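You operate a simulated robot arm through the tools that you are given. There is no shell and no other tool.

The job below is to be done with a simulated robot arm. You get a single attempt, and the scene is never put back.

Task
Put things in order on the decorating table. At the end: the cream stiff pat from the decorating table is on the white pierced bowl; the white glazed cup stands where the brown soft pat stood; the grey rubbing stone is in the blue catch tray; the brown soft pat from the decorating table stands where the grey rubbing stone stood; the sponge dabber stands on top of the beige block of clay; whatever was shut is shut again. Leave all else as you found it, and nothing knocked over.
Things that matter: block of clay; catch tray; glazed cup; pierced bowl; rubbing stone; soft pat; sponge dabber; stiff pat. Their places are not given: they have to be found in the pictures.

Only the result counts: the job must be done as asked and must still hold three seconds after the hand-in. Knocking over, shifting, dropping, spilling or breaking anything else fails it.

Robot
A 6-joint arm with a two-finger gripper, fixed in place. Base frame: the origin is at the foot of the arm, x ahead of it, y to its left, z up; the work surface is at about z = 0. Units: m, degrees, N and s.
With the tool pointing down near the work surface it reaches from about 0.24 to 0.62 m from the base axis. Its first joint turns from -66.0 to 66.0 degrees. Payload 1.37 kg.
Tool frame: the origin (TCP) lies between the finger pads and is the grasp point; the fingertips stand 0.022 m ahead of it; z points along the fingers, y is the line along which they close. The gripper opens to 0.092 m; its body begins 0.065 m behind the TCP.
Orientation is told as [roll, pitch, yaw] about the base's x, y, z axes, in that order, counted from this pose: with the fingers straight down and closing along the base's y, the tool's x points along the base's -x, its y along +y and its z along -z.

Tools
- The arm moves only by the tool nudge_tool. Its argument "commands" is a list of rows, each an object of numbers (a shift or turn left out is 0, a gripper value left out holds the last): "x", "y", "z": the shift along the base's x, y, z in units of 200 mm (1.0 is 200 mm); "ax", "ay", "az": the turn, a rotation vector about the base's x, y, z in units of 90 degrees (1.0 is 90 degrees). In form: [{"x": .., "y": .., "z": .., "ax": .., "ay": .., "az": ..}, ...]. A call has 1 to 20 rows; each row is the pose to reach, as a shift and turn from the pose commanded when the call began. "hand" is the gripper command, from -1 (shut) to 1 (fully open), values between in proportion, set as the call begins (left out, the last holds). A call with a number of a shift or a turn outside -1 to 1 is refused whole. A row lasts 0.2 s, in which the tool goes at most 0.05 m and 8.6 degrees; a call with a longer step from one row to the next is refused whole, and so is a gripper value outside its range. A pose out of reach is approached as far as the arm can. The call stops where the force on the tool passes 40 N (or 10 N more than at its start, if that is more) or the arm is blocked; 0.2 s more then pass. The fingers move at their own pace (about 0.0599 m/s each) and stop on an object; they squeeze with about 26 N. The grip force told is the motor's: it shows also when the fingers shut on nothing. Time passes only in rows, and 0.2 s behind the last, so rows that repeat a pose let the fingers close. The reply holds the time, the measured pose of the TCP, the force on the tool along the base axes, the opening and the grip force, in the units named above and with some noise, with the torque about the TCP (base axes, N m) and any sound that the robot's microphone picked up, and new pictures: "views" is both (left out), scene, wrist or none.
- Cameras (640 x 400 px; columns grow to the right, rows downward): "scene" is fixed at [0.032, -0.4276, 0.5902]; the picture's right is [0.80, -0.59, 0.00], its down [-0.31, -0.43, -0.85] and it looks along [0.50, 0.68, -0.53] (base axes); focal length 342 px, centre (320, 200). "wrist" rides on the gripper at [0.071, 0.019, -0.102] in the tool frame; the picture's right is [-0.26, 0.97, 0.00], its down [-0.75, -0.20, -0.63] and it looks along [-0.60, -0.16, 0.78] (tool axes); focal length 280 px, centre (320, 200).
- measure_at(camera, pixels): for up to 12 pixels [column, row] of the newest picture of that camera ("zoom" is the newest enlarged one), the place [x, y, z] in the base frame of the surface seen there, good to about 0.003 m. No time passes.
- inspect(camera, box): a new picture of the part [left, top, right, bottom] of that camera's present view, enlarged. No time passes.
- close_job(): hands the job in; it is judged then, once.

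Leave the gripper open and the arm clear of the work at the hand-in unless told otherwise.

The tools are called by a JSON object that holds its "name" and its "arguments". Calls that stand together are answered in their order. nudge_tool: Moves the arm, as the interface text tells. Its arguments: {"type":"object","properties":{"commands":{"type":"array"},"hand":{"type":"number"},"views":{"type":"string","enum":["both","scene","wrist","none"]}},"required":["commands"]} The other tools are called the same way: measure_at (camera, pixels) gives the place of the surface under pixels of a picture; inspect (camera, box) takes an enlarged picture of a part of a camera's view; close_job () hands the job in.

At the start:

```text
clock: 0.0
ee_pos: [0.3563, 0.0092, 0.3454]
orientation: [0.0, 0.0, 0.0]
ft_force: [0.1, -0.3, -0.1]
moment: [-0.05, -0.04, 0.0]
width: 0.092
grasp_force: 0.0
```

scene: 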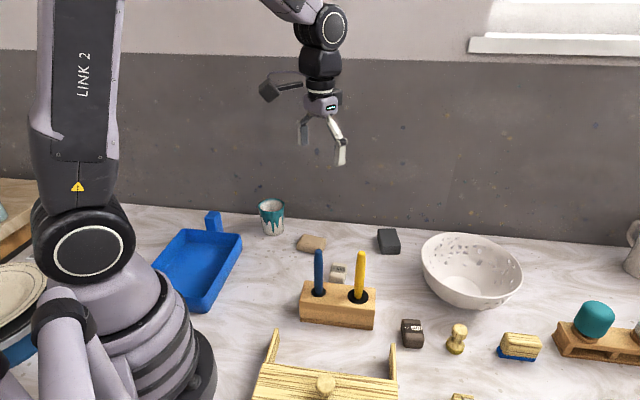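
wrist: 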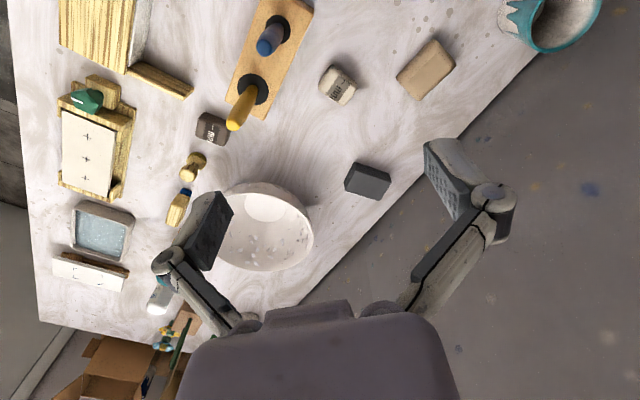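

I see the table with a blue tray at left, a teal/white cup (272,217), beige block (311,242), dark block (388,240), white pierced bowl (470,270), and small pats near (338,273) and (411,332). I'll enlarge several parts to identify things.

{"name": "inspect", "arguments": {"camera": "scene", "box": [140, 190, 420, 365]}}

{"name": "inspect", "arguments": {"camera": "scene", "box": [380, 220, 640, 400]}}

{"name": "inspect", "arguments": {"camera": "wrist", "box": [20, 0, 340, 200]}}

{"name": "inspect", "arguments": {"camera": "wrist", "box": [20, 180, 340, 400]}}

{"name": "inspect", "arguments": {"camera": "scene", "box": [0, 180, 240, 400]}}

```text
2.29 times, centred on (280, 278) of scene
```

zoom: 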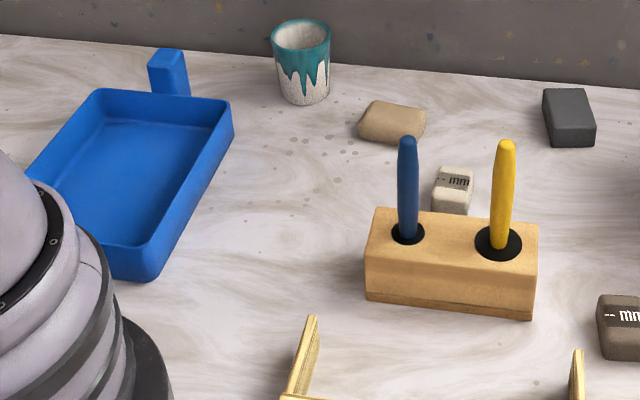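

```text
2.22 times, centred on (510, 310) of scene
```

zoom: 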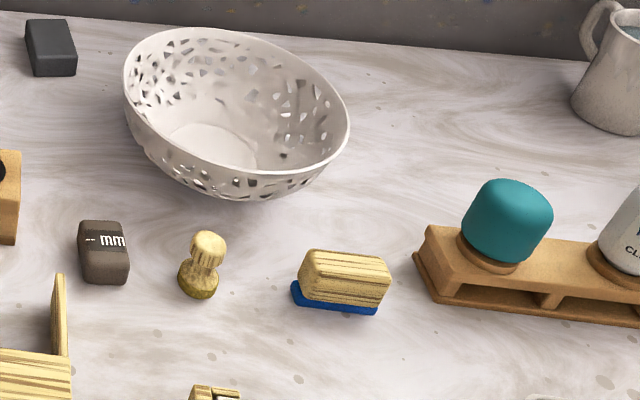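

```text
2.00 times, centred on (180, 100) of wrist
```

zoom: 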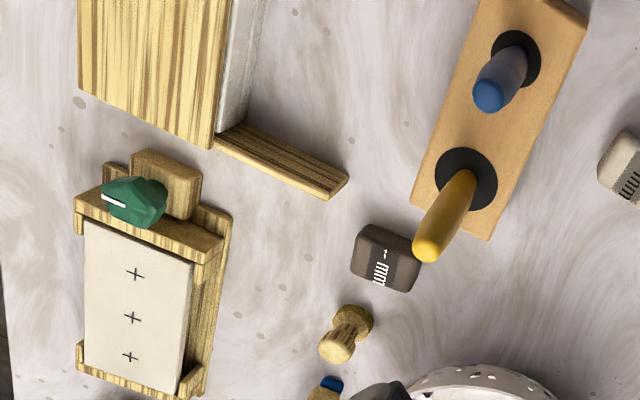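

```text
1.82 times, centred on (180, 290) of wrist
```

zoom: 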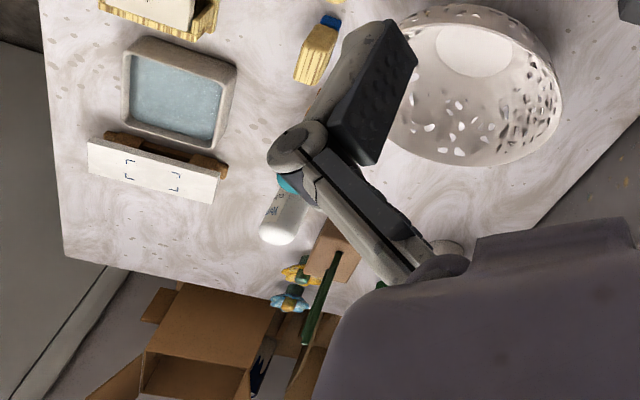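

```text
1.82 times, centred on (120, 290) of scene
```

zoom: 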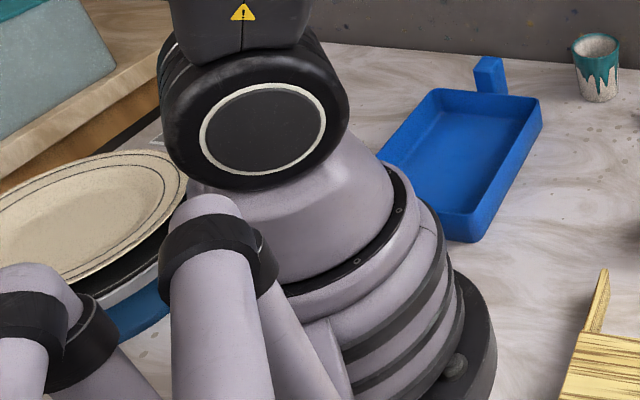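

The wooden cabinet at the bottom (325,380) may hold something shut. I'll measure many points to get the layout.

{"name": "measure_at", "arguments": {"camera": "scene", "pixels": [[272, 207], [272, 232], [311, 241], [388, 235], [338, 268], [411, 326], [456, 328], [470, 285], [518, 340], [594, 305], [325, 380], [632, 240]]}}

{"name": "measure_at", "arguments": {"camera": "scene", "pixels": [[200, 260], [182, 232], [240, 236], [203, 308], [213, 215], [275, 335], [393, 350], [262, 375], [395, 385], [320, 252], [360, 255], [465, 396]]}}

{"name": "measure_at", "arguments": {"camera": "wrist", "pixels": [[100, 30], [160, 80], [88, 100], [90, 150], [103, 230], [90, 272], [212, 128], [192, 165], [180, 207], [340, 85], [425, 70], [368, 180]]}}

```text
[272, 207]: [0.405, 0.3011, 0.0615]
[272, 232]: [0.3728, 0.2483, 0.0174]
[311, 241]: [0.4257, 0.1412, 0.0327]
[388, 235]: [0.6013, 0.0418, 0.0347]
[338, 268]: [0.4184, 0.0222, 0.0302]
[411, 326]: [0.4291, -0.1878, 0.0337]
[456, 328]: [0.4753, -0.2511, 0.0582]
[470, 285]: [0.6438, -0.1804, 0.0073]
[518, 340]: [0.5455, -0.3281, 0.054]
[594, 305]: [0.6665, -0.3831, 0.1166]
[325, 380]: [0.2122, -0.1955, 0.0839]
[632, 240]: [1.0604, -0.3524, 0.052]
```

```text
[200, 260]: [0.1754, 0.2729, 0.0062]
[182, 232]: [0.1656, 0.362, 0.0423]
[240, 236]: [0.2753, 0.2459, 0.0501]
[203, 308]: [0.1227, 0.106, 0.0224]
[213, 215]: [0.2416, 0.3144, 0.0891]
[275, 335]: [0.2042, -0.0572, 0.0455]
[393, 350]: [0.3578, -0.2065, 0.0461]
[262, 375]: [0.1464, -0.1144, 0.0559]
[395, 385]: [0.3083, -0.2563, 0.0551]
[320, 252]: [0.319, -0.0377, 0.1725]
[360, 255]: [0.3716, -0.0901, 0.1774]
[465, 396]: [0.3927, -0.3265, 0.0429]
```

```text
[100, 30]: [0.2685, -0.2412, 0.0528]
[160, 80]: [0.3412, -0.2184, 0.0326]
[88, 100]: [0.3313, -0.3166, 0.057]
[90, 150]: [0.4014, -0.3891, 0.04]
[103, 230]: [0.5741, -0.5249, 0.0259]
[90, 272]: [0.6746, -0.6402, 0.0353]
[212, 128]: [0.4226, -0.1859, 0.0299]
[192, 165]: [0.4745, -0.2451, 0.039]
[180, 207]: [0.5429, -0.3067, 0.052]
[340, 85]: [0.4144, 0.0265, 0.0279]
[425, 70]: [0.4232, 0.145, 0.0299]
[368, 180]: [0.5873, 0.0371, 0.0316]
```

The cup at (0.39,0.28), beige clay (0.425,0.143), dark grey stone (0.595,0.04), cream pat (0.417,0.024), brown pat (0.425,-0.187) are located. Cabinet near (0.23,-0.17) needs a look: I'll turn the tool by -90° about z at height so the wrist camera looks toward -y.

{"name": "nudge_tool", "arguments": {"commands": [{"az": -0.09, "y": 0.025, "x": -0.025}, {"az": -0.18, "y": 0.05, "x": -0.05}, {"az": -0.27, "y": 0.075, "x": -0.075}, {"az": -0.36, "y": 0.1, "x": -0.1}, {"az": -0.45, "y": 0.125, "x": -0.125}, {"az": -0.54, "y": 0.15, "x": -0.15}, {"az": -0.63, "y": 0.175, "x": -0.175}, {"az": -0.72, "y": 0.2, "x": -0.2}, {"az": -0.81, "y": 0.225, "x": -0.225}, {"az": -0.9, "y": 0.25, "x": -0.25}, {"az": -1.0, "y": 0.25, "x": -0.25}], "views": "both"}}

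```text
refused: row 11 steps farther than a row can; nothing moved
```

The last turn step was too long (9°); I'll resend with steps of 0.09.

{"name": "nudge_tool", "arguments": {"commands": [{"az": -0.09, "y": 0.025, "x": -0.025}, {"az": -0.18, "y": 0.05, "x": -0.05}, {"az": -0.27, "y": 0.075, "x": -0.075}, {"az": -0.36, "y": 0.1, "x": -0.1}, {"az": -0.45, "y": 0.125, "x": -0.125}, {"az": -0.54, "y": 0.15, "x": -0.15}, {"az": -0.63, "y": 0.175, "x": -0.175}, {"az": -0.72, "y": 0.2, "x": -0.2}, {"az": -0.81, "y": 0.225, "x": -0.225}, {"az": -0.9, "y": 0.25, "x": -0.25}, {"az": -0.98, "y": 0.25, "x": -0.25}], "views": "both"}}

```text
clock: 2.4
ee_pos: [0.3074, 0.0582, 0.3469]
orientation: [0.0, -0.1, -88.3]
ft_force: [-0.2, -1.3, 0.1]
moment: [0.01, 0.02, 0.01]
width: 0.092
grasp_force: 0.2
```

scene: 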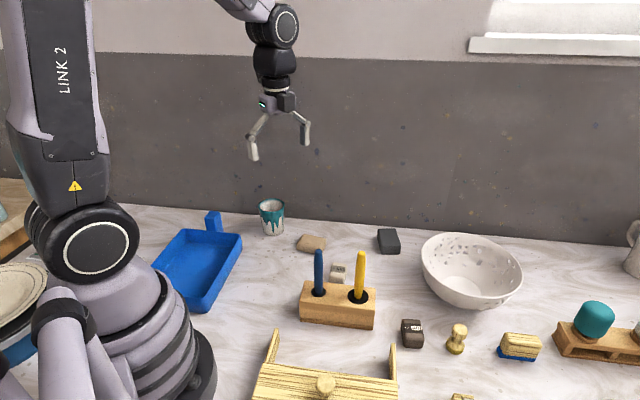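
wrist: 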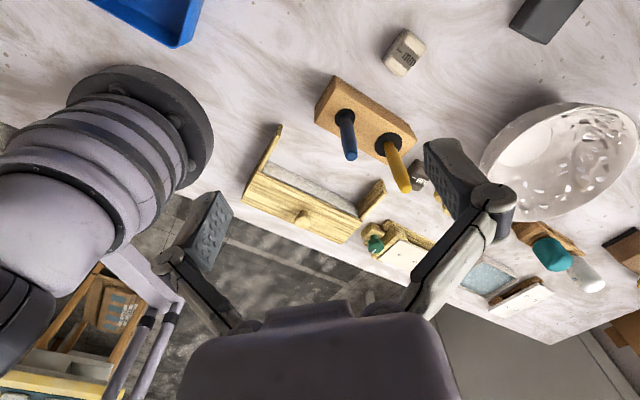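

The cabinet shows at about (310,200) in the wrist view. I'll zoom in on it.

{"name": "inspect", "arguments": {"camera": "wrist", "box": [220, 100, 440, 270]}}

{"name": "measure_at", "arguments": {"camera": "wrist", "pixels": [[310, 190], [305, 218], [270, 205], [345, 235], [278, 130], [378, 190], [250, 190], [355, 220], [300, 178], [330, 195], [265, 160], [365, 215]]}}

```text
2.35 times, centred on (330, 185) of wrist
```

zoom: 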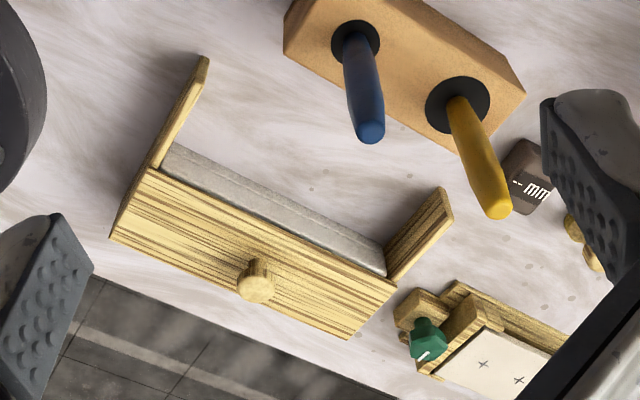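

```text
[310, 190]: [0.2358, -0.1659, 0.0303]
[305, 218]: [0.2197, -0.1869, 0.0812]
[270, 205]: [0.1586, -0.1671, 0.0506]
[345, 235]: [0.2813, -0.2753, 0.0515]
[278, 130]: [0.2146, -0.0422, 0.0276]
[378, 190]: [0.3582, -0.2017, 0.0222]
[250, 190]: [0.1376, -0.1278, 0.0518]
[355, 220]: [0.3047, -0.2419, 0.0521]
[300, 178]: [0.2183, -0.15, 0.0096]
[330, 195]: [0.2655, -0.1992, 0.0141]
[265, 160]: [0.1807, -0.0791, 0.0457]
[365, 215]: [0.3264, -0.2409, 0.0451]
```

The box has a knobbed lid between rails. Next I'll move toward (0.5,-0.08,0.28) with the same turn, to look closely at the small tools near (0.475,-0.25) and (0.54,-0.32).

{"name": "nudge_tool", "arguments": {"commands": [{"x": 0.12, "y": -0.085, "z": -0.04}, {"x": 0.24, "y": -0.17, "z": -0.08}, {"x": 0.36, "y": -0.255, "z": -0.12}, {"x": 0.48, "y": -0.34, "z": -0.16}, {"x": 0.6, "y": -0.425, "z": -0.2}, {"x": 0.72, "y": -0.51, "z": -0.24}, {"x": 0.84, "y": -0.6, "z": -0.28}, {"x": 0.965, "y": -0.69, "z": -0.33}], "views": "both"}}

```text
clock: 4.2
ee_pos: [0.5018, -0.078, 0.2802]
orientation: [0.0, 0.0, -88.3]
ft_force: [-0.1, 0.1, -0.6]
moment: [0.03, 0.0, -0.01]
width: 0.0921
grasp_force: 0.1
```

scene: 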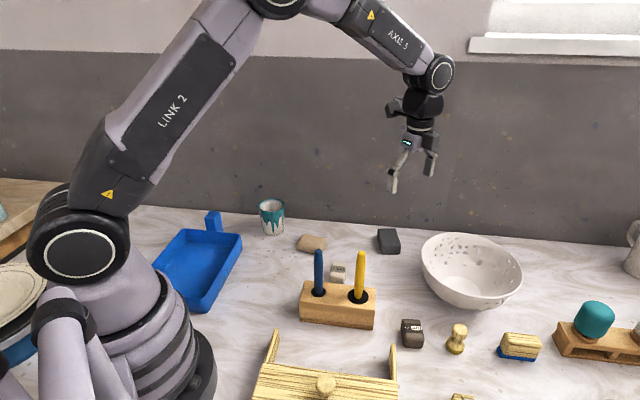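
wrist: 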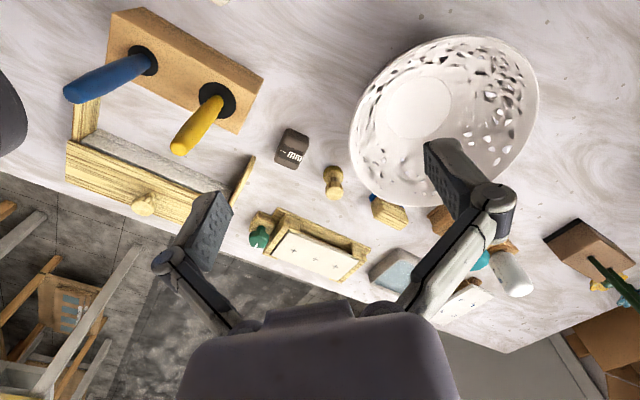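

{"name": "inspect", "arguments": {"camera": "wrist", "box": [230, 110, 430, 240]}}

{"name": "inspect", "arguments": {"camera": "wrist", "box": [50, 0, 280, 230]}}

{"name": "inspect", "arguments": {"camera": "scene", "box": [430, 300, 560, 380]}}

{"name": "inspect", "arguments": {"camera": "scene", "box": [240, 300, 420, 400]}}

```text
3.08 times, centred on (330, 175) of wrist
```

zoom: 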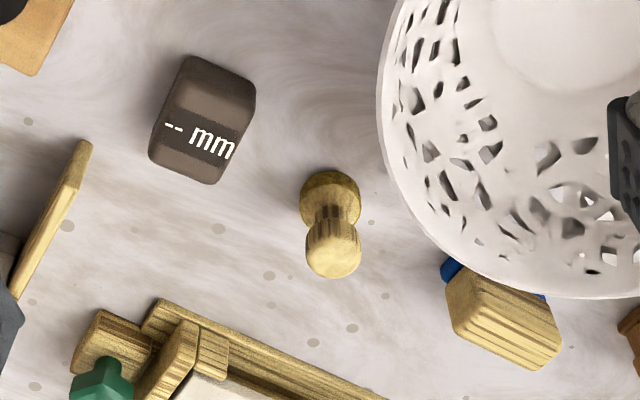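

```text
1.74 times, centred on (165, 115) of wrist
```

zoom: 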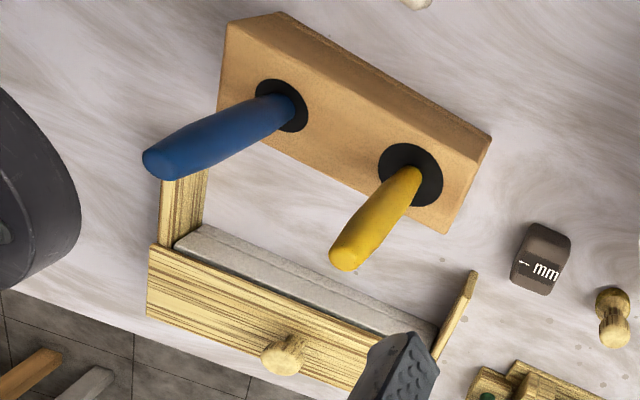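

```text
4.92 times, centred on (495, 340) of scene
```

zoom: 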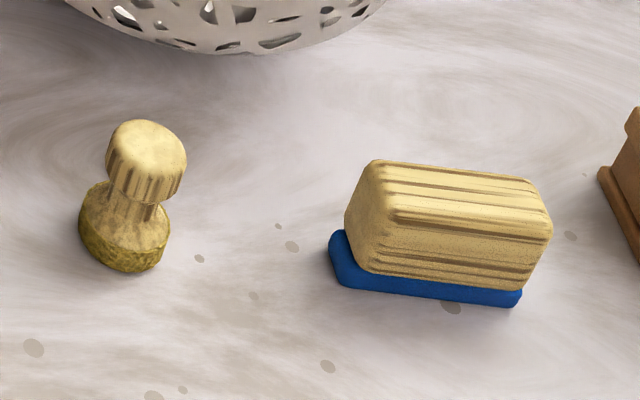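

```text
3.56 times, centred on (330, 350) of scene
```

zoom: 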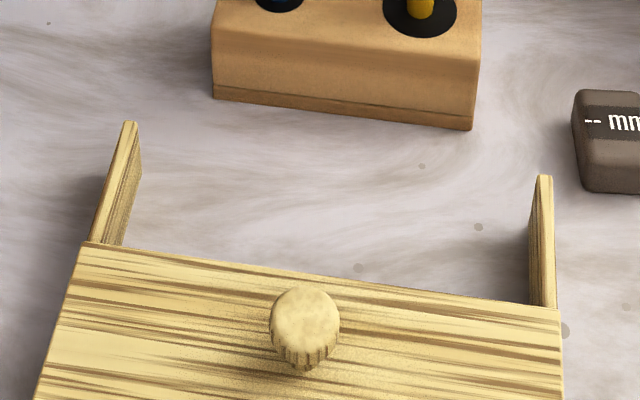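

The knob-handled tool with a greenish sponge base at (456,338) is the sponge dabber; the striped block with blue pad is something else. I'll now zoom on the pats to measure their outlines, beginning with the cream pat at (338,273).

{"name": "inspect", "arguments": {"camera": "scene", "box": [320, 255, 360, 290]}}

{"name": "inspect", "arguments": {"camera": "scene", "box": [290, 190, 410, 265]}}

{"name": "inspect", "arguments": {"camera": "scene", "box": [390, 310, 480, 366]}}

```text
11.43 times, centred on (340, 272) of scene
```

zoom: 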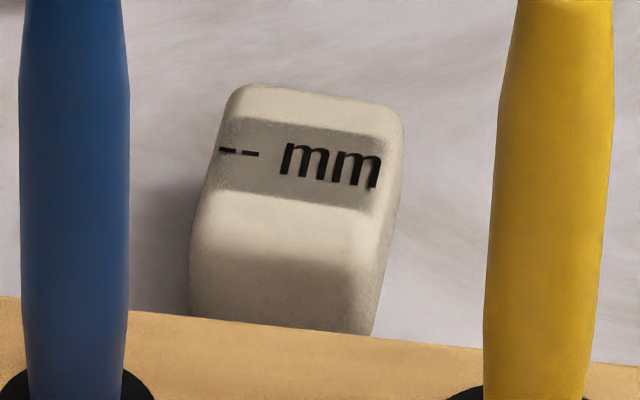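

```text
5.33 times, centred on (350, 228) of scene
```

zoom: 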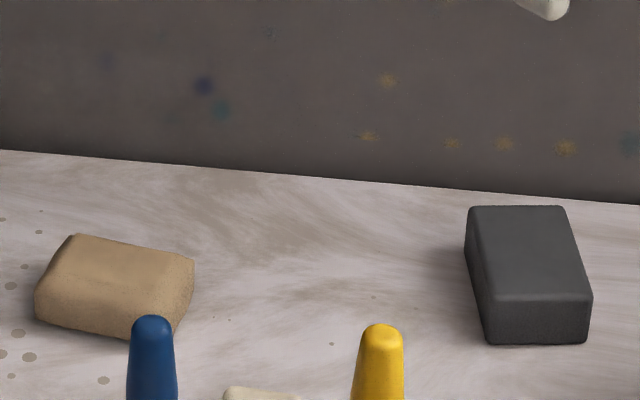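

```text
7.11 times, centred on (435, 338) of scene
```

zoom: 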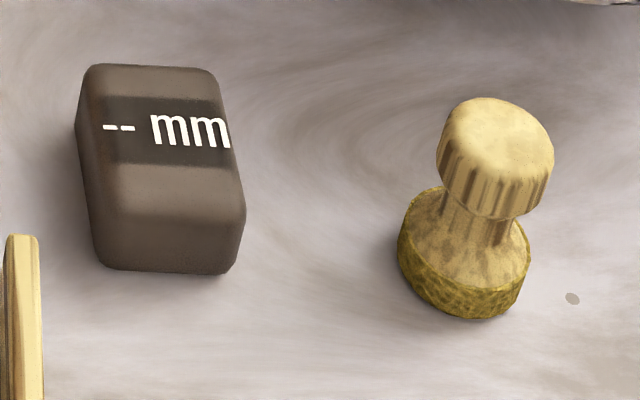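

Measure the brown pat's top corners and the dabber's head/base in this newest zoom.

{"name": "measure_at", "arguments": {"camera": "zoom", "pixels": [[95, 72], [210, 76], [238, 205], [115, 205], [110, 262], [225, 268], [160, 180], [495, 130], [450, 150], [545, 160], [420, 270], [515, 290]]}}

{"name": "measure_at", "arguments": {"camera": "scene", "pixels": [[379, 230], [395, 230], [399, 246], [383, 247], [303, 236], [325, 240], [322, 252], [300, 247], [335, 264], [345, 265], [343, 275], [333, 275]]}}

{"name": "measure_at", "arguments": {"camera": "wrist", "pixels": [[420, 45], [352, 125], [375, 195], [420, 205], [535, 90], [500, 40], [415, 105], [385, 110], [450, 110], [520, 150], [400, 70], [420, 140]]}}

```text
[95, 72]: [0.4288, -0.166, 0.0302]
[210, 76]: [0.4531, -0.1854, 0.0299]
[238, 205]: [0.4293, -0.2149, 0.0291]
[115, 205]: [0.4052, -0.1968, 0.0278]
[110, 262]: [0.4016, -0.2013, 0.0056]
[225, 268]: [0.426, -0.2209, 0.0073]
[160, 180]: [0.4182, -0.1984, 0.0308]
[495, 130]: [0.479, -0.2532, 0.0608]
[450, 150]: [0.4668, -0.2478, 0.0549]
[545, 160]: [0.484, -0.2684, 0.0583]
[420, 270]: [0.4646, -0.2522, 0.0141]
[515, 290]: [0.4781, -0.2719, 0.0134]
```

```text
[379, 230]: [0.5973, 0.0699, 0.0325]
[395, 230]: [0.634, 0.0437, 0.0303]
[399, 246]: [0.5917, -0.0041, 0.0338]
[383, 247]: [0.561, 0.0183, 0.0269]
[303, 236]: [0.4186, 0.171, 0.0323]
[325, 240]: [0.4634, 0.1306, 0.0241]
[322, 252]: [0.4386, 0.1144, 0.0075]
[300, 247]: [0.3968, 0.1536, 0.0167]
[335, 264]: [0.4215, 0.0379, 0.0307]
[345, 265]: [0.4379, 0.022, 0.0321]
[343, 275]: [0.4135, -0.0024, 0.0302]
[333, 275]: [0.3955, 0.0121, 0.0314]
```

```text
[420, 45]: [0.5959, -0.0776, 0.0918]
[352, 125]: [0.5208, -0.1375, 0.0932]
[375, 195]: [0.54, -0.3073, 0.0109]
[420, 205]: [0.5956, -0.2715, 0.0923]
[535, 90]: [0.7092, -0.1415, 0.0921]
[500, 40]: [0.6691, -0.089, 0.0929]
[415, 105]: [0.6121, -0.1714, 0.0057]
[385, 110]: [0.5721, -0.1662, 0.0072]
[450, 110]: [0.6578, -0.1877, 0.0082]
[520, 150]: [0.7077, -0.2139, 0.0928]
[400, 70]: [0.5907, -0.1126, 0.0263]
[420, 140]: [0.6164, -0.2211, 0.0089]
```

Bowl rim fits a circle centred about (0.615,-0.175), radius 0.10, rim z 0.093, floor z ≈0.007. Next I measure the pen holder, which stands close to the cream pat, from the wrist view (block at (110..260, 10..130)).

{"name": "measure_at", "arguments": {"camera": "wrist", "pixels": [[142, 10], [262, 77], [240, 130], [110, 65], [108, 20], [68, 90], [178, 150], [150, 60], [215, 95], [240, 75], [180, 40], [185, 105]]}}

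{"name": "measure_at", "arguments": {"camera": "scene", "pixels": [[304, 284], [375, 290], [301, 304], [372, 310], [300, 321], [372, 328], [318, 255], [361, 255], [320, 290], [359, 296], [340, 287], [350, 318]]}}

```text
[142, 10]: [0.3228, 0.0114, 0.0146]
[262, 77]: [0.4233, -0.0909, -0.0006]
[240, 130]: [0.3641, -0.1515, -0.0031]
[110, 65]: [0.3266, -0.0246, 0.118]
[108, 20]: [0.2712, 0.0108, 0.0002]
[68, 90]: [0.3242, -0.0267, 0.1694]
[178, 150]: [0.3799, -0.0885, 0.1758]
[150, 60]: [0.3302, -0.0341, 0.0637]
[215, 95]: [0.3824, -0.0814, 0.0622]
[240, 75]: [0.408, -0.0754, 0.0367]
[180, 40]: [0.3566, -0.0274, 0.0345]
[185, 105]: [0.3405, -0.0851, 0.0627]
```

```text
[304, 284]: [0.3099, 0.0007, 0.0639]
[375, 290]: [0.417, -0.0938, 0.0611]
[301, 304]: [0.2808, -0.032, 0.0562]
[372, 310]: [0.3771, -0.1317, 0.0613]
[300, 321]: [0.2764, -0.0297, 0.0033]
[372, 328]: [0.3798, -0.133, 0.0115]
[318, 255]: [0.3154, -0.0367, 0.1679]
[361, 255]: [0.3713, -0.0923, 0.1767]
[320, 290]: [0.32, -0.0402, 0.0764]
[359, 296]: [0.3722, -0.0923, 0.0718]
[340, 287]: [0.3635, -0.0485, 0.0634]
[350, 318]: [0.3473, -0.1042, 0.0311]
```

The holder's top is z 0.062 with pens up to 0.18; the cream pat is about 0.08 m from its face. I'll now look at the clay block and cup from nearer: turn back to yaw 0 and travel left at height, in two calls.

{"name": "nudge_tool", "arguments": {"commands": [{"az": 0.09, "x": -0.07, "y": 0.09}, {"az": 0.18, "x": -0.14, "y": 0.18}, {"az": 0.27, "x": -0.21, "y": 0.27}, {"az": 0.36, "x": -0.28, "y": 0.36}, {"az": 0.45, "x": -0.35, "y": 0.45}, {"az": 0.54, "x": -0.42, "y": 0.54}, {"az": 0.63, "x": -0.49, "y": 0.63}, {"az": 0.72, "x": -0.56, "y": 0.72}, {"az": 0.81, "x": -0.63, "y": 0.81}, {"az": 0.9, "x": -0.7, "y": 0.9}, {"az": 0.98, "x": -0.77, "y": 0.98}], "views": "none"}}

{"name": "nudge_tool", "arguments": {"commands": [{"x": -0.1, "y": 0.1}, {"x": -0.2, "y": 0.2}, {"x": -0.3, "y": 0.3}, {"x": -0.4, "y": 0.4}, {"x": -0.5, "y": 0.5}, {"x": -0.55, "y": 0.64}], "views": "both"}}

```text
clock: 6.6
ee_pos: [0.3454, 0.1191, 0.2799]
orientation: [0.1, 0.0, 0.0]
ft_force: [-0.1, 0.0, 0.5]
moment: [0.03, -0.03, 0.02]
width: 0.0919
grasp_force: 0.0
```

```text
clock: 8.0
ee_pos: [0.2358, 0.2461, 0.2807]
orientation: [0.0, 0.0, 0.1]
ft_force: [0.5, -0.4, 0.3]
moment: [0.03, -0.01, -0.02]
width: 0.092
grasp_force: 0.0
```

scene: 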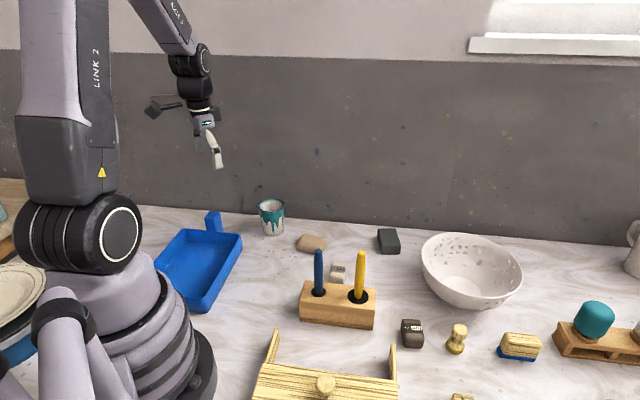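
wrist: 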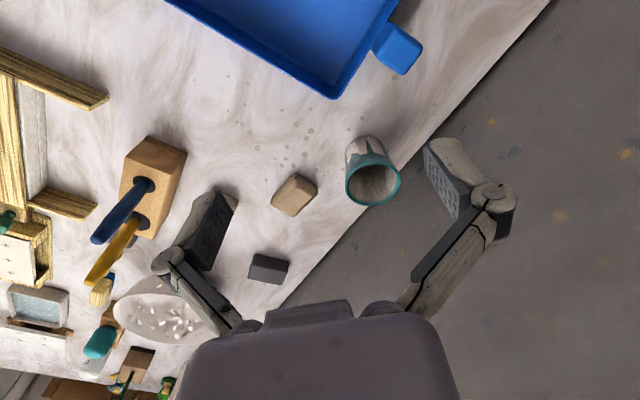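

The cup (372,175), clay (293,195) and stone (268,267) are visible in the wrist view, with the table edge just beyond. I'll zoom and measure.

{"name": "inspect", "arguments": {"camera": "wrist", "box": [240, 120, 420, 290]}}

{"name": "measure_at", "arguments": {"camera": "wrist", "pixels": [[347, 180], [400, 180], [372, 157], [372, 203], [375, 185], [360, 138], [293, 178], [316, 187], [295, 212], [273, 200], [293, 195], [268, 260]]}}

{"name": "measure_at", "arguments": {"camera": "wrist", "pixels": [[255, 255], [285, 262], [282, 283], [252, 278], [180, 0], [330, 95], [400, 0], [400, 30], [385, 45], [410, 65], [300, 30], [345, 60]]}}

```text
2.35 times, centred on (330, 205) of wrist
```

zoom: 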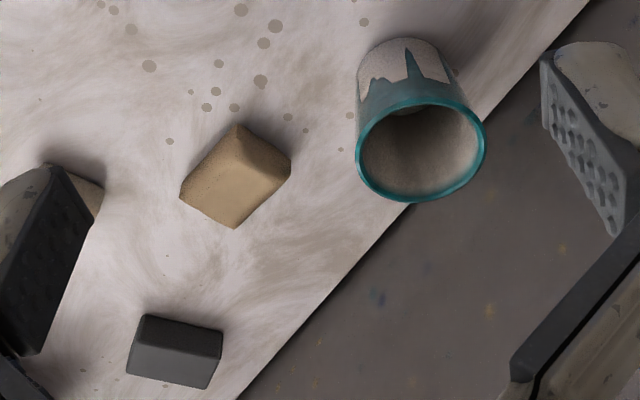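

```text
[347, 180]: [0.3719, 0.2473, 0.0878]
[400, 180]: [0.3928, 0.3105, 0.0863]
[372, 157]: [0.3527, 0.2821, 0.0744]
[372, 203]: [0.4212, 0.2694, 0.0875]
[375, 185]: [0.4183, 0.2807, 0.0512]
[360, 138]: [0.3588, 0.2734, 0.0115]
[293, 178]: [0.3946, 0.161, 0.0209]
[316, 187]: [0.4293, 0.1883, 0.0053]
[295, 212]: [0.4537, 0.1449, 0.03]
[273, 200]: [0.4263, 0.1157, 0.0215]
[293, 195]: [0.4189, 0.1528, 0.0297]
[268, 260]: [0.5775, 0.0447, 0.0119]
```

```text
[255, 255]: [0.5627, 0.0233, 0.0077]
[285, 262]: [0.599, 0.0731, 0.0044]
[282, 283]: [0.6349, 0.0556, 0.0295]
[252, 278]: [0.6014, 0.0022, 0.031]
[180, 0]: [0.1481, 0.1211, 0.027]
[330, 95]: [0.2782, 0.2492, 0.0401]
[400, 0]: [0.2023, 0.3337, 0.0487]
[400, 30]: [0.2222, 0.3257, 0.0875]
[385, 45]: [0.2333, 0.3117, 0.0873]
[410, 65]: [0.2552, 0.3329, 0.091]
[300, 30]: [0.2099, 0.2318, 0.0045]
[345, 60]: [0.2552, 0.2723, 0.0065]
```

I'll zoom tighter on the clay block and measure its top.

{"name": "inspect", "arguments": {"camera": "wrist", "box": [263, 165, 327, 221]}}

{"name": "inspect", "arguments": {"camera": "wrist", "box": [335, 130, 410, 210]}}

```text
7.14 times, centred on (295, 193) of wrist
```

zoom: 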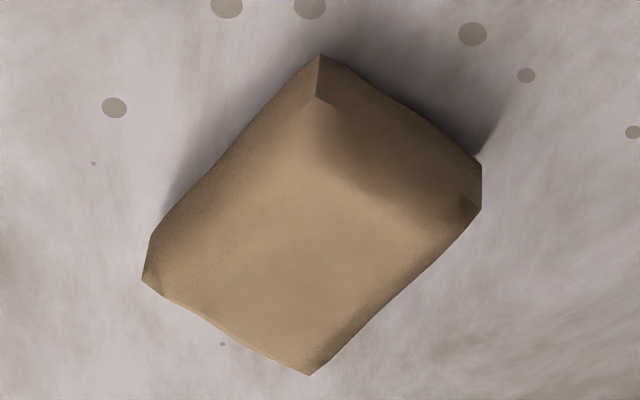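

```text
5.00 times, centred on (372, 170) of wrist
```

zoom: 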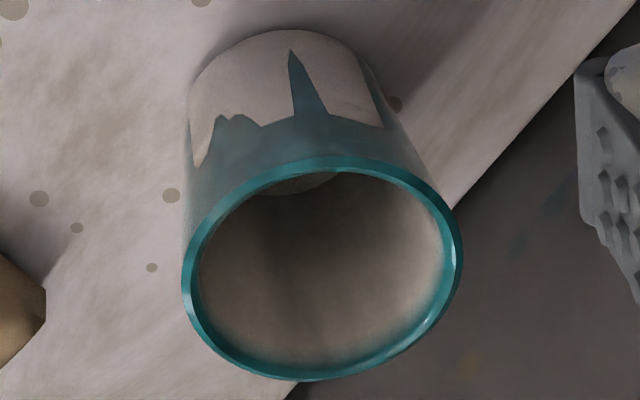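

Measure the cup's rim and base in this zoom.

{"name": "measure_at", "arguments": {"camera": "zoom", "pixels": [[188, 285], [457, 255], [325, 163], [310, 376], [225, 210], [430, 195], [215, 345], [420, 335], [270, 33], [200, 70], [350, 45], [320, 280]]}}

{"name": "inspect", "arguments": {"camera": "wrist", "box": [263, 165, 327, 221]}}

```text
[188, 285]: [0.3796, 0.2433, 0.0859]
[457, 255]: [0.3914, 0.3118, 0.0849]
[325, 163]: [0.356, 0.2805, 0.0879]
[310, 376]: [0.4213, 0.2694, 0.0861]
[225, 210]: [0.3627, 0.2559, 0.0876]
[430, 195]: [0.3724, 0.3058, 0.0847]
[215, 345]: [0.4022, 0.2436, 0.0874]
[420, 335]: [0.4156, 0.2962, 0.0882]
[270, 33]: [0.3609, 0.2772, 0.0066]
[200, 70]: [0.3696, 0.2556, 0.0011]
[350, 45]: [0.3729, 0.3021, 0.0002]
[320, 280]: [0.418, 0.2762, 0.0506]
```

```text
7.14 times, centred on (295, 193) of wrist
```

zoom: 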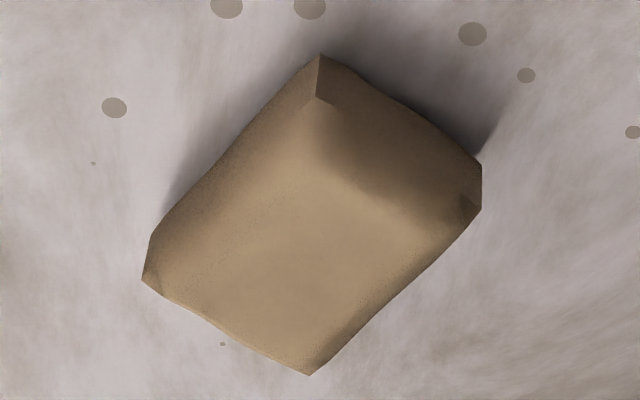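

Cup: centre (0.387,0.2765), radius 0.034, height 0.087. Now measure the clay top on a grid.

{"name": "measure_at", "arguments": {"camera": "zoom", "pixels": [[320, 75], [145, 275], [310, 370], [475, 205], [310, 180], [250, 260], [300, 240], [350, 270], [300, 300], [400, 220], [280, 340], [220, 230]]}}

{"name": "measure_at", "arguments": {"camera": "scene", "pixels": [[300, 240], [305, 236], [311, 236], [318, 238], [324, 241], [304, 241], [310, 241], [316, 243], [321, 245], [308, 244], [313, 246], [301, 245]]}}

```text
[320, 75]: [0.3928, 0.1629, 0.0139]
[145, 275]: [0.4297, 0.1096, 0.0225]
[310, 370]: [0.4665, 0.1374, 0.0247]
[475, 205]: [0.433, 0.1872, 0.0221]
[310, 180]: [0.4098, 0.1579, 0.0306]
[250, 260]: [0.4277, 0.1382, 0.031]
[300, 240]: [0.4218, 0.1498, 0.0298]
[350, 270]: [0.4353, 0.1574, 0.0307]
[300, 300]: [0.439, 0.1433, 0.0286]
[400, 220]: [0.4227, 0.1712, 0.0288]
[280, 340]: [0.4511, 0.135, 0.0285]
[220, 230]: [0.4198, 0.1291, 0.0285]
```

```text
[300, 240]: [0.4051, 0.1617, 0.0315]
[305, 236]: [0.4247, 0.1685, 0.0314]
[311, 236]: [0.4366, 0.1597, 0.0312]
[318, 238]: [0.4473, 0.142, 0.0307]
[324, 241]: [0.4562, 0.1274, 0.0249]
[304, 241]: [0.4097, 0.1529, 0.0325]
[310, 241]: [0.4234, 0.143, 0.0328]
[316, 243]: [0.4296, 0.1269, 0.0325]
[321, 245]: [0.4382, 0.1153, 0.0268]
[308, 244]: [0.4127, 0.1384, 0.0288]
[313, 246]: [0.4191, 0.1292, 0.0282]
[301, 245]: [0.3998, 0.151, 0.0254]
```

Clay block centre ≈(0.430,0.149), top z ≈0.031. Now I travel right at height to view the dabber closely.

{"name": "nudge_tool", "arguments": {"commands": [{"x": 0.1, "y": -0.2}, {"x": 0.2, "y": -0.4}, {"x": 0.3, "y": -0.6}, {"x": 0.4, "y": -0.8}, {"x": 0.5, "y": -1.0}], "views": "none"}}

{"name": "nudge_tool", "arguments": {"commands": [{"x": 0.08, "y": -0.2}, {"x": 0.15, "y": -0.4}, {"x": 0.22, "y": -0.6}, {"x": 0.28, "y": -0.8}, {"x": 0.32, "y": -1.0}], "views": "none"}}

{"name": "nudge_tool", "arguments": {"commands": [{"x": 0.03, "y": -0.15, "z": -0.1}, {"x": 0.06, "y": -0.3, "z": -0.2}, {"x": 0.08, "y": -0.43, "z": -0.3}], "views": "both"}}

```text
clock: 9.2
ee_pos: [0.3354, 0.0436, 0.2798]
orientation: [0.0, 0.0, 0.0]
ft_force: [-0.7, 0.4, 0.5]
moment: [0.02, 0.02, -0.01]
width: 0.092
grasp_force: 0.0
```

```text
clock: 10.4
ee_pos: [0.4, -0.153, 0.2795]
orientation: [-0.1, 0.0, 0.0]
ft_force: [-0.6, 0.5, -1.3]
moment: [-0.01, 0.02, 0.0]
width: 0.0922
grasp_force: 0.1
```

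```text
clock: 11.2
ee_pos: [0.4153, -0.2403, 0.2193]
orientation: [-0.1, 0.0, -0.1]
ft_force: [-0.4, 0.5, -0.4]
moment: [0.0, -0.05, 0.04]
width: 0.092
grasp_force: 0.1
```

scene: 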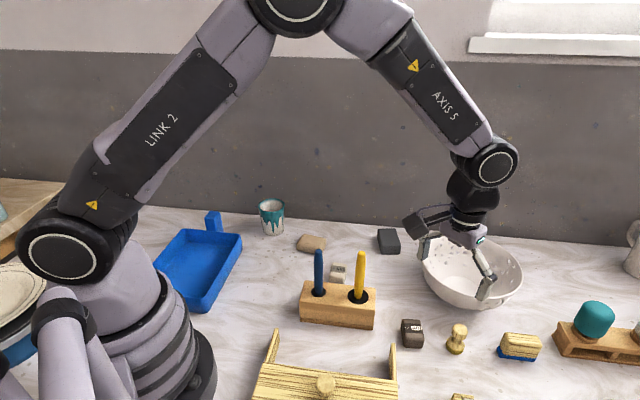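
wrist: 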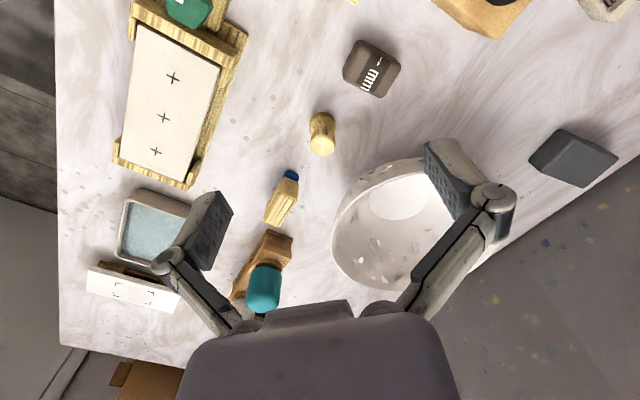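

The dabber is at (322,132) in the wrist view and the brown pat at (372,68). Zoom and measure both.

{"name": "inspect", "arguments": {"camera": "wrist", "box": [295, 100, 350, 165]}}

```text
6.15 times, centred on (322, 132) of wrist
```

zoom: 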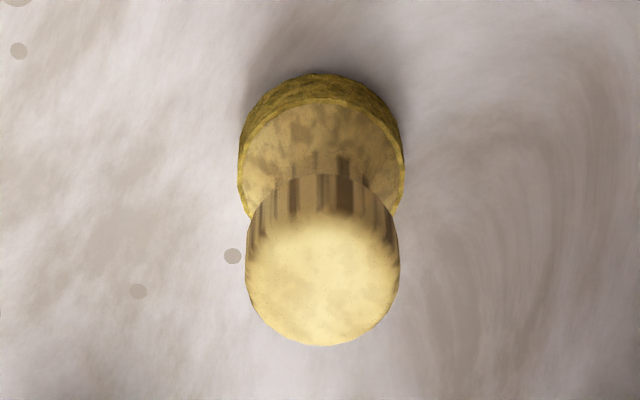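

{"name": "measure_at", "arguments": {"camera": "zoom", "pixels": [[322, 275], [255, 275], [390, 275], [322, 215], [322, 340], [322, 180], [240, 165], [402, 165], [320, 75], [322, 130], [322, 90], [300, 250]]}}

{"name": "inspect", "arguments": {"camera": "wrist", "box": [335, 30, 410, 105]}}

```text
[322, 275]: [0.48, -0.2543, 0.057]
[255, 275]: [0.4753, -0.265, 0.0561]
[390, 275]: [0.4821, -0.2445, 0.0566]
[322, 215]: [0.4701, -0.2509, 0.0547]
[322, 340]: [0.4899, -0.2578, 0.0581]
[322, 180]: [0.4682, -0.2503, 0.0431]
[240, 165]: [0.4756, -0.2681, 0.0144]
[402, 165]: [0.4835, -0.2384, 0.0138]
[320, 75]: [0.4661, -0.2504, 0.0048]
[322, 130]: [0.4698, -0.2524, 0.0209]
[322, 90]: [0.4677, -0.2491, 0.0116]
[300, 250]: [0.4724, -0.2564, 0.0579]
```

```text
5.33 times, centred on (372, 68) of wrist
```

zoom: 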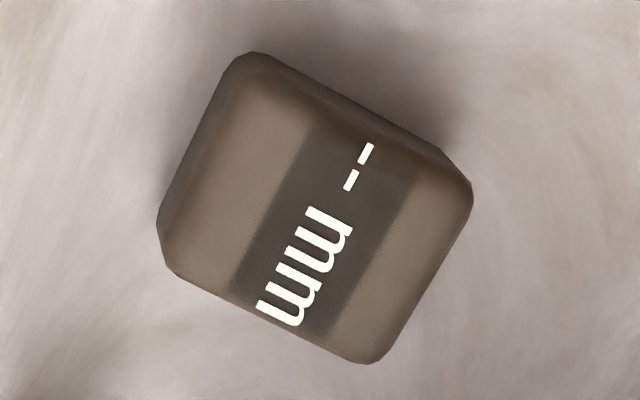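

{"name": "measure_at", "arguments": {"camera": "zoom", "pixels": [[255, 70], [465, 180], [370, 355], [165, 255], [310, 215], [235, 65], [455, 170], [400, 240], [220, 220], [290, 130], [330, 290], [170, 220]]}}

```text
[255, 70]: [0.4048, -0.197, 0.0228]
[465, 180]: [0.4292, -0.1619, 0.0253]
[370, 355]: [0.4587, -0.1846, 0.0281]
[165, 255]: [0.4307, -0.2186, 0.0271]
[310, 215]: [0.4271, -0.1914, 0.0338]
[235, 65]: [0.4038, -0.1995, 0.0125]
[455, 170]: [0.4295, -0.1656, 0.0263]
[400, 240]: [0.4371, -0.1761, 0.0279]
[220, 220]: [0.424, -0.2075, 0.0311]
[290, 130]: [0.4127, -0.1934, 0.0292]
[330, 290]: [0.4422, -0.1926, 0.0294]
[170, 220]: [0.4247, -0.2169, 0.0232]
```

Dabber centre ≈(0.4795,-0.254), head z 0.040–0.058. Brown pat centre (0.4307,-0.191). I set the opening to about 0.055 and go above the dabber.

{"name": "nudge_tool", "arguments": {"commands": [{"x": 0.16, "y": -0.03, "z": -0.1}, {"x": 0.321, "y": -0.067, "z": -0.2}, {"x": 0.321, "y": -0.067, "z": -0.35}, {"x": 0.321, "y": -0.067, "z": -0.5}, {"x": 0.321, "y": -0.067, "z": -0.55}], "hand": 0.2, "views": "both"}}

```text
clock: 12.4
ee_pos: [0.4803, -0.2532, 0.1091]
orientation: [0.0, 0.1, 0.0]
ft_force: [0.2, -0.8, -0.2]
moment: [0.0, 0.01, 0.0]
width: 0.0554
grasp_force: 0.1
```

scene: 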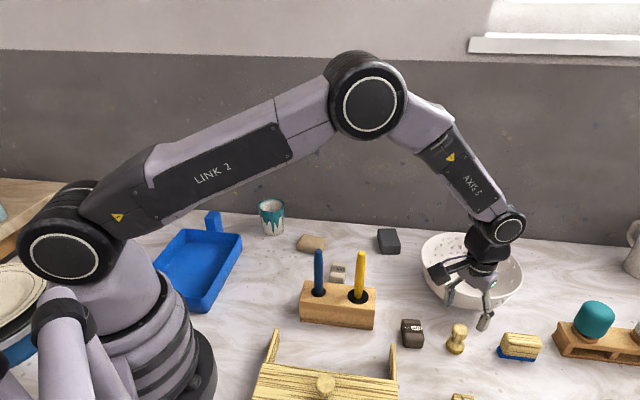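
wrist: 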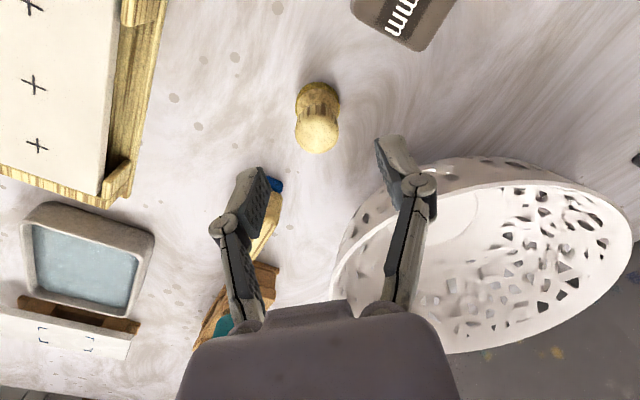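

The dabber head appears at (318,133), where the tool axis projects — aligned. I descend to TCP z ≈0.050.

{"name": "nudge_tool", "arguments": {"commands": [{"z": -0.1}, {"z": -0.2}, {"z": -0.297}, {"z": -0.297}], "views": "wrist"}}

```text
clock: 13.4
ee_pos: [0.4796, -0.2531, 0.0489]
orientation: [0.0, 0.0, 0.0]
ft_force: [-0.6, 0.0, -1.1]
moment: [0.01, -0.02, 0.01]
width: 0.0553
grasp_force: 0.1
```

wrist: 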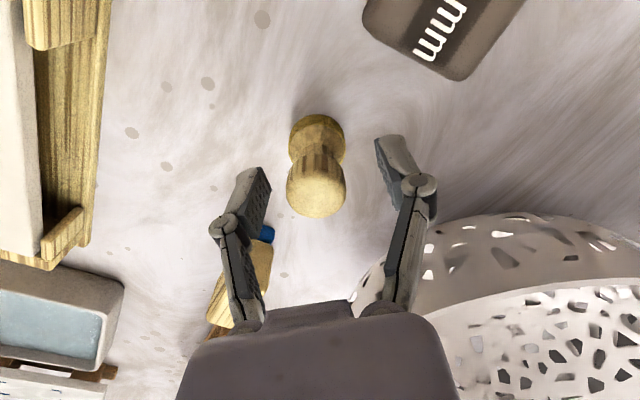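

Head lies between the pads. Close the gripper.

{"name": "nudge_tool", "arguments": {"commands": [{"z": 0}, {"z": 0}, {"z": 0}, {"z": 0}], "hand": -1, "views": "wrist"}}

```text
clock: 14.4
ee_pos: [0.4799, -0.2527, 0.0485]
orientation: [-0.1, 0.0, -0.1]
ft_force: [0.3, -0.4, 0.8]
moment: [0.0, 0.04, -0.02]
width: 0.0243
grasp_force: 25.8
```

wrist: 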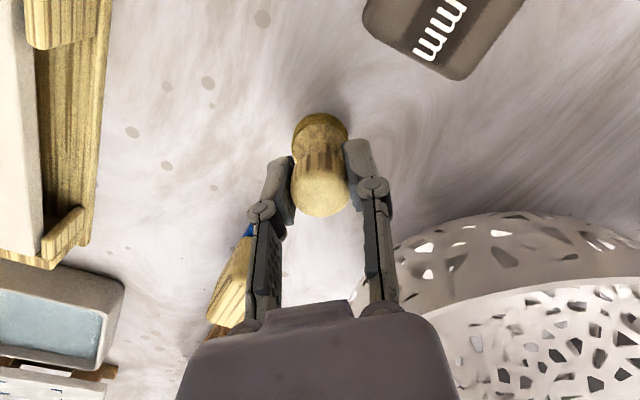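

Gripped at 0.0243 m. Lift by 0.16 m and look.

{"name": "nudge_tool", "arguments": {"commands": [{"z": 0.1}, {"z": 0.25}, {"z": 0.45}, {"z": 0.65}, {"z": 0.8}], "views": "wrist"}}

{"name": "nudge_tool", "arguments": {"commands": [{"y": 0.2, "x": -0.025}, {"y": 0.4, "x": -0.05}, {"y": 0.6, "x": -0.075}, {"y": 0.8, "x": -0.1}, {"y": 1.0, "x": -0.125}], "views": "none"}}

{"name": "nudge_tool", "arguments": {"commands": [{"y": 0.2, "x": -0.025}, {"y": 0.4, "x": -0.05}, {"y": 0.6, "x": -0.075}, {"y": 0.8, "x": -0.1}, {"y": 1.0, "x": -0.125}, {"y": 1.0, "x": -0.125, "z": -0.15}, {"y": 1.0, "x": -0.125, "z": -0.3}], "views": "both"}}

```text
clock: 15.6
ee_pos: [0.4822, -0.2541, 0.2098]
orientation: [0.1, 0.0, 0.0]
ft_force: [0.2, 0.8, -1.6]
moment: [0.03, 0.01, -0.03]
width: 0.0246
grasp_force: 26.2
```

wrist: 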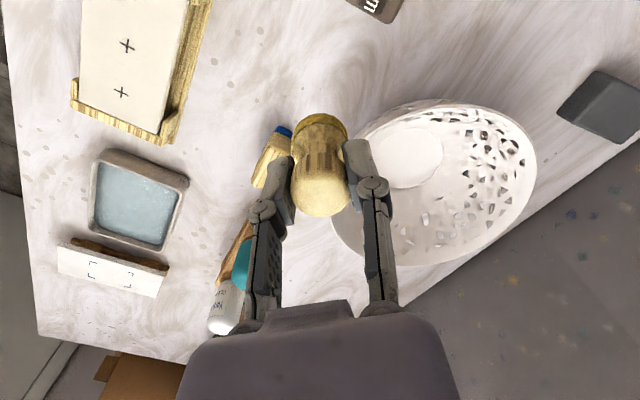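

```text
clock: 16.8
ee_pos: [0.4545, -0.0526, 0.2088]
orientation: [0.0, 0.0, 0.0]
ft_force: [0.5, 0.7, -0.3]
moment: [-0.03, 0.01, -0.02]
width: 0.0243
grasp_force: 26.0
```

```text
clock: 18.4
ee_pos: [0.4275, 0.1467, 0.1502]
orientation: [0.0, 0.0, 0.0]
ft_force: [0.1, -0.4, -0.9]
moment: [0.02, -0.01, 0.05]
width: 0.0243
grasp_force: 26.0
```

scene: 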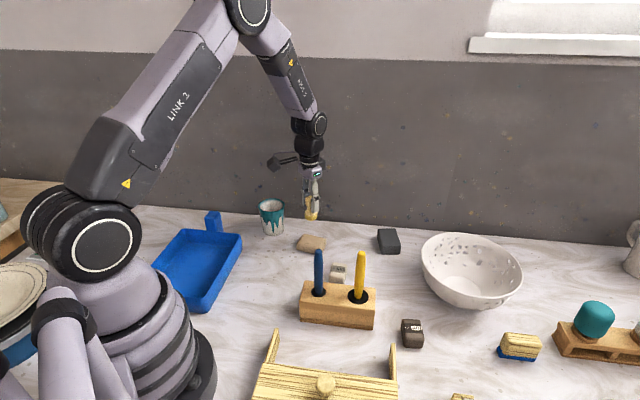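
wrist: 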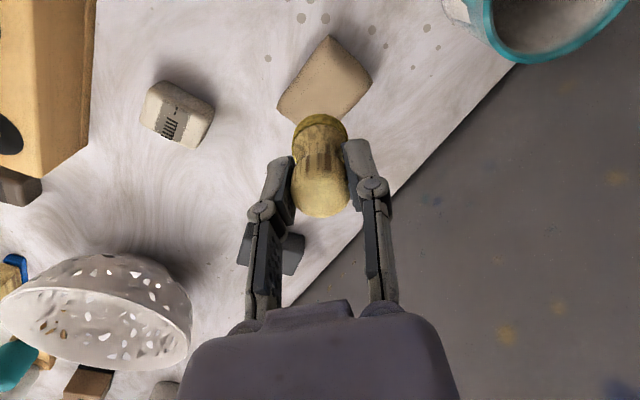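

The dabber hangs above the clay block. I measure the clay's visible outline again to confirm the alignment.

{"name": "measure_at", "arguments": {"camera": "wrist", "pixels": [[328, 40], [368, 80], [282, 105], [325, 80], [345, 112], [328, 60], [300, 95], [350, 85], [183, 115], [180, 85], [213, 105], [145, 115]]}}

{"name": "inspect", "arguments": {"camera": "wrist", "box": [260, 20, 390, 130]}}

```text
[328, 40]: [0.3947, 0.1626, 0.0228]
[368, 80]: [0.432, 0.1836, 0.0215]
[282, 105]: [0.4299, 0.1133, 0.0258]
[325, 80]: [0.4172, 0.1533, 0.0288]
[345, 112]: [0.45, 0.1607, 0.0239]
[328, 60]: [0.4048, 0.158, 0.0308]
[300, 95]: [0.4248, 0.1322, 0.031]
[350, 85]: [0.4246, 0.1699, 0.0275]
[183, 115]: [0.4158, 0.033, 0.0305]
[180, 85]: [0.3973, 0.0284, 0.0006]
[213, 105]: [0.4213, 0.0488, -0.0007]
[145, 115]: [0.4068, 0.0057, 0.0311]
```

```text
3.64 times, centred on (325, 75) of wrist
```

zoom: 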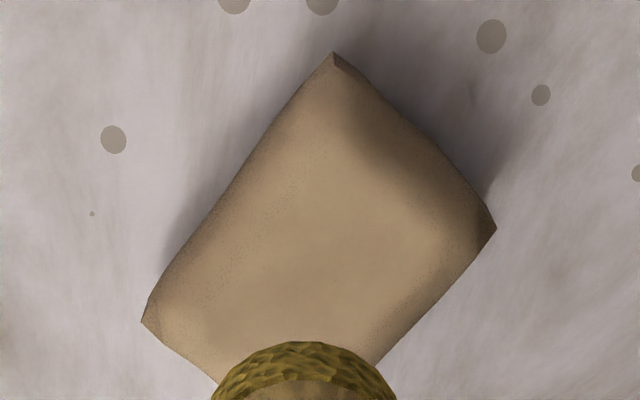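

Clay centre confirmed at ≈(0.431,0.148), top 0.031. I lower the dabber to just touching (TCP z ≈0.082), with a 2 mm trim.

{"name": "nudge_tool", "arguments": {"commands": [{"x": 0.008, "y": 0.01, "z": -0.1}, {"x": 0.008, "y": 0.01, "z": -0.2}, {"x": 0.008, "y": 0.01, "z": -0.28}, {"x": 0.008, "y": 0.01, "z": -0.32}, {"x": 0.008, "y": 0.01, "z": -0.34}, {"x": 0.008, "y": 0.01, "z": -0.34}], "views": "both"}}

```text
clock: 19.8
ee_pos: [0.4305, 0.1491, 0.0814]
orientation: [0.0, 0.0, 0.0]
ft_force: [0.6, 0.1, -0.8]
moment: [0.0, 0.0, -0.04]
width: 0.0237
grasp_force: 26.0
```

scene: 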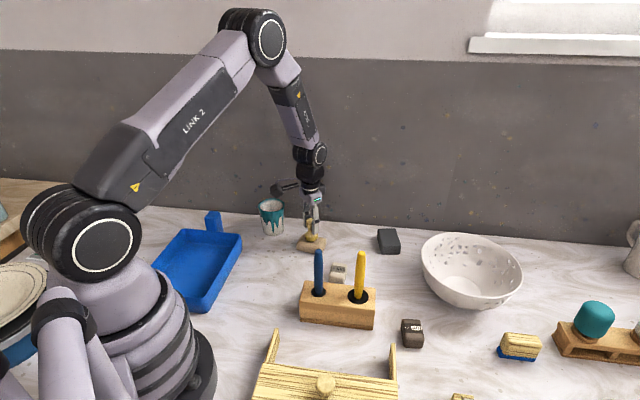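
wrist: 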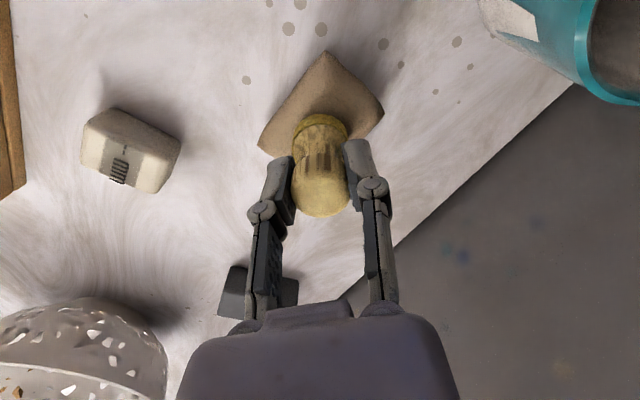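

No contact force yet. Lower in 1 mm steps to find touch.

{"name": "nudge_tool", "arguments": {"commands": [{"z": -0.005}, {"z": -0.01}, {"z": -0.01}], "views": "none"}}

{"name": "inspect", "arguments": {"camera": "scene", "box": [280, 180, 350, 260]}}

```text
clock: 20.6
ee_pos: [0.4316, 0.1478, 0.0804]
orientation: [-0.1, 0.0, 0.0]
ft_force: [-0.1, 0.1, -0.7]
moment: [-0.02, 0.0, -0.01]
width: 0.0242
grasp_force: 25.6
```

```text
5.00 times, centred on (315, 220) of scene
```

zoom: 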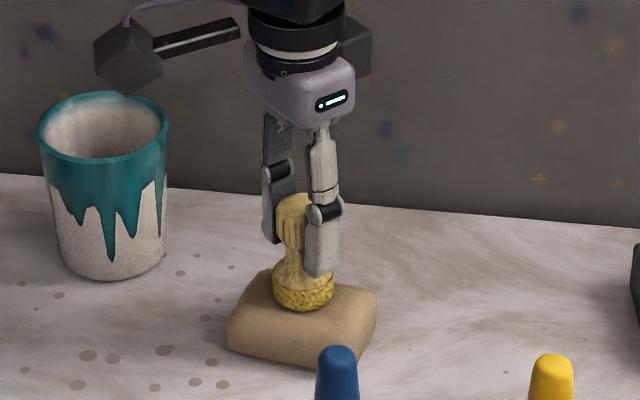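

Nearly touching. Continue in 1 mm steps.

{"name": "nudge_tool", "arguments": {"commands": [{"z": -0.005}, {"z": -0.005}], "views": "none"}}

{"name": "nudge_tool", "arguments": {"commands": [{"z": -0.005}, {"z": -0.005}], "views": "none"}}

```text
clock: 21.2
ee_pos: [0.4321, 0.1489, 0.0795]
orientation: [0.0, -0.1, 0.0]
ft_force: [-3.9, -0.3, 8.7]
moment: [0.01, 0.17, -0.05]
width: 0.0239
grasp_force: 26.1
```

```text
clock: 21.8
ee_pos: [0.4327, 0.1486, 0.0783]
orientation: [0.0, -0.1, 0.0]
ft_force: [-5.9, 1.0, 21.4]
moment: [0.04, 0.16, 0.02]
width: 0.024
grasp_force: 26.1
```

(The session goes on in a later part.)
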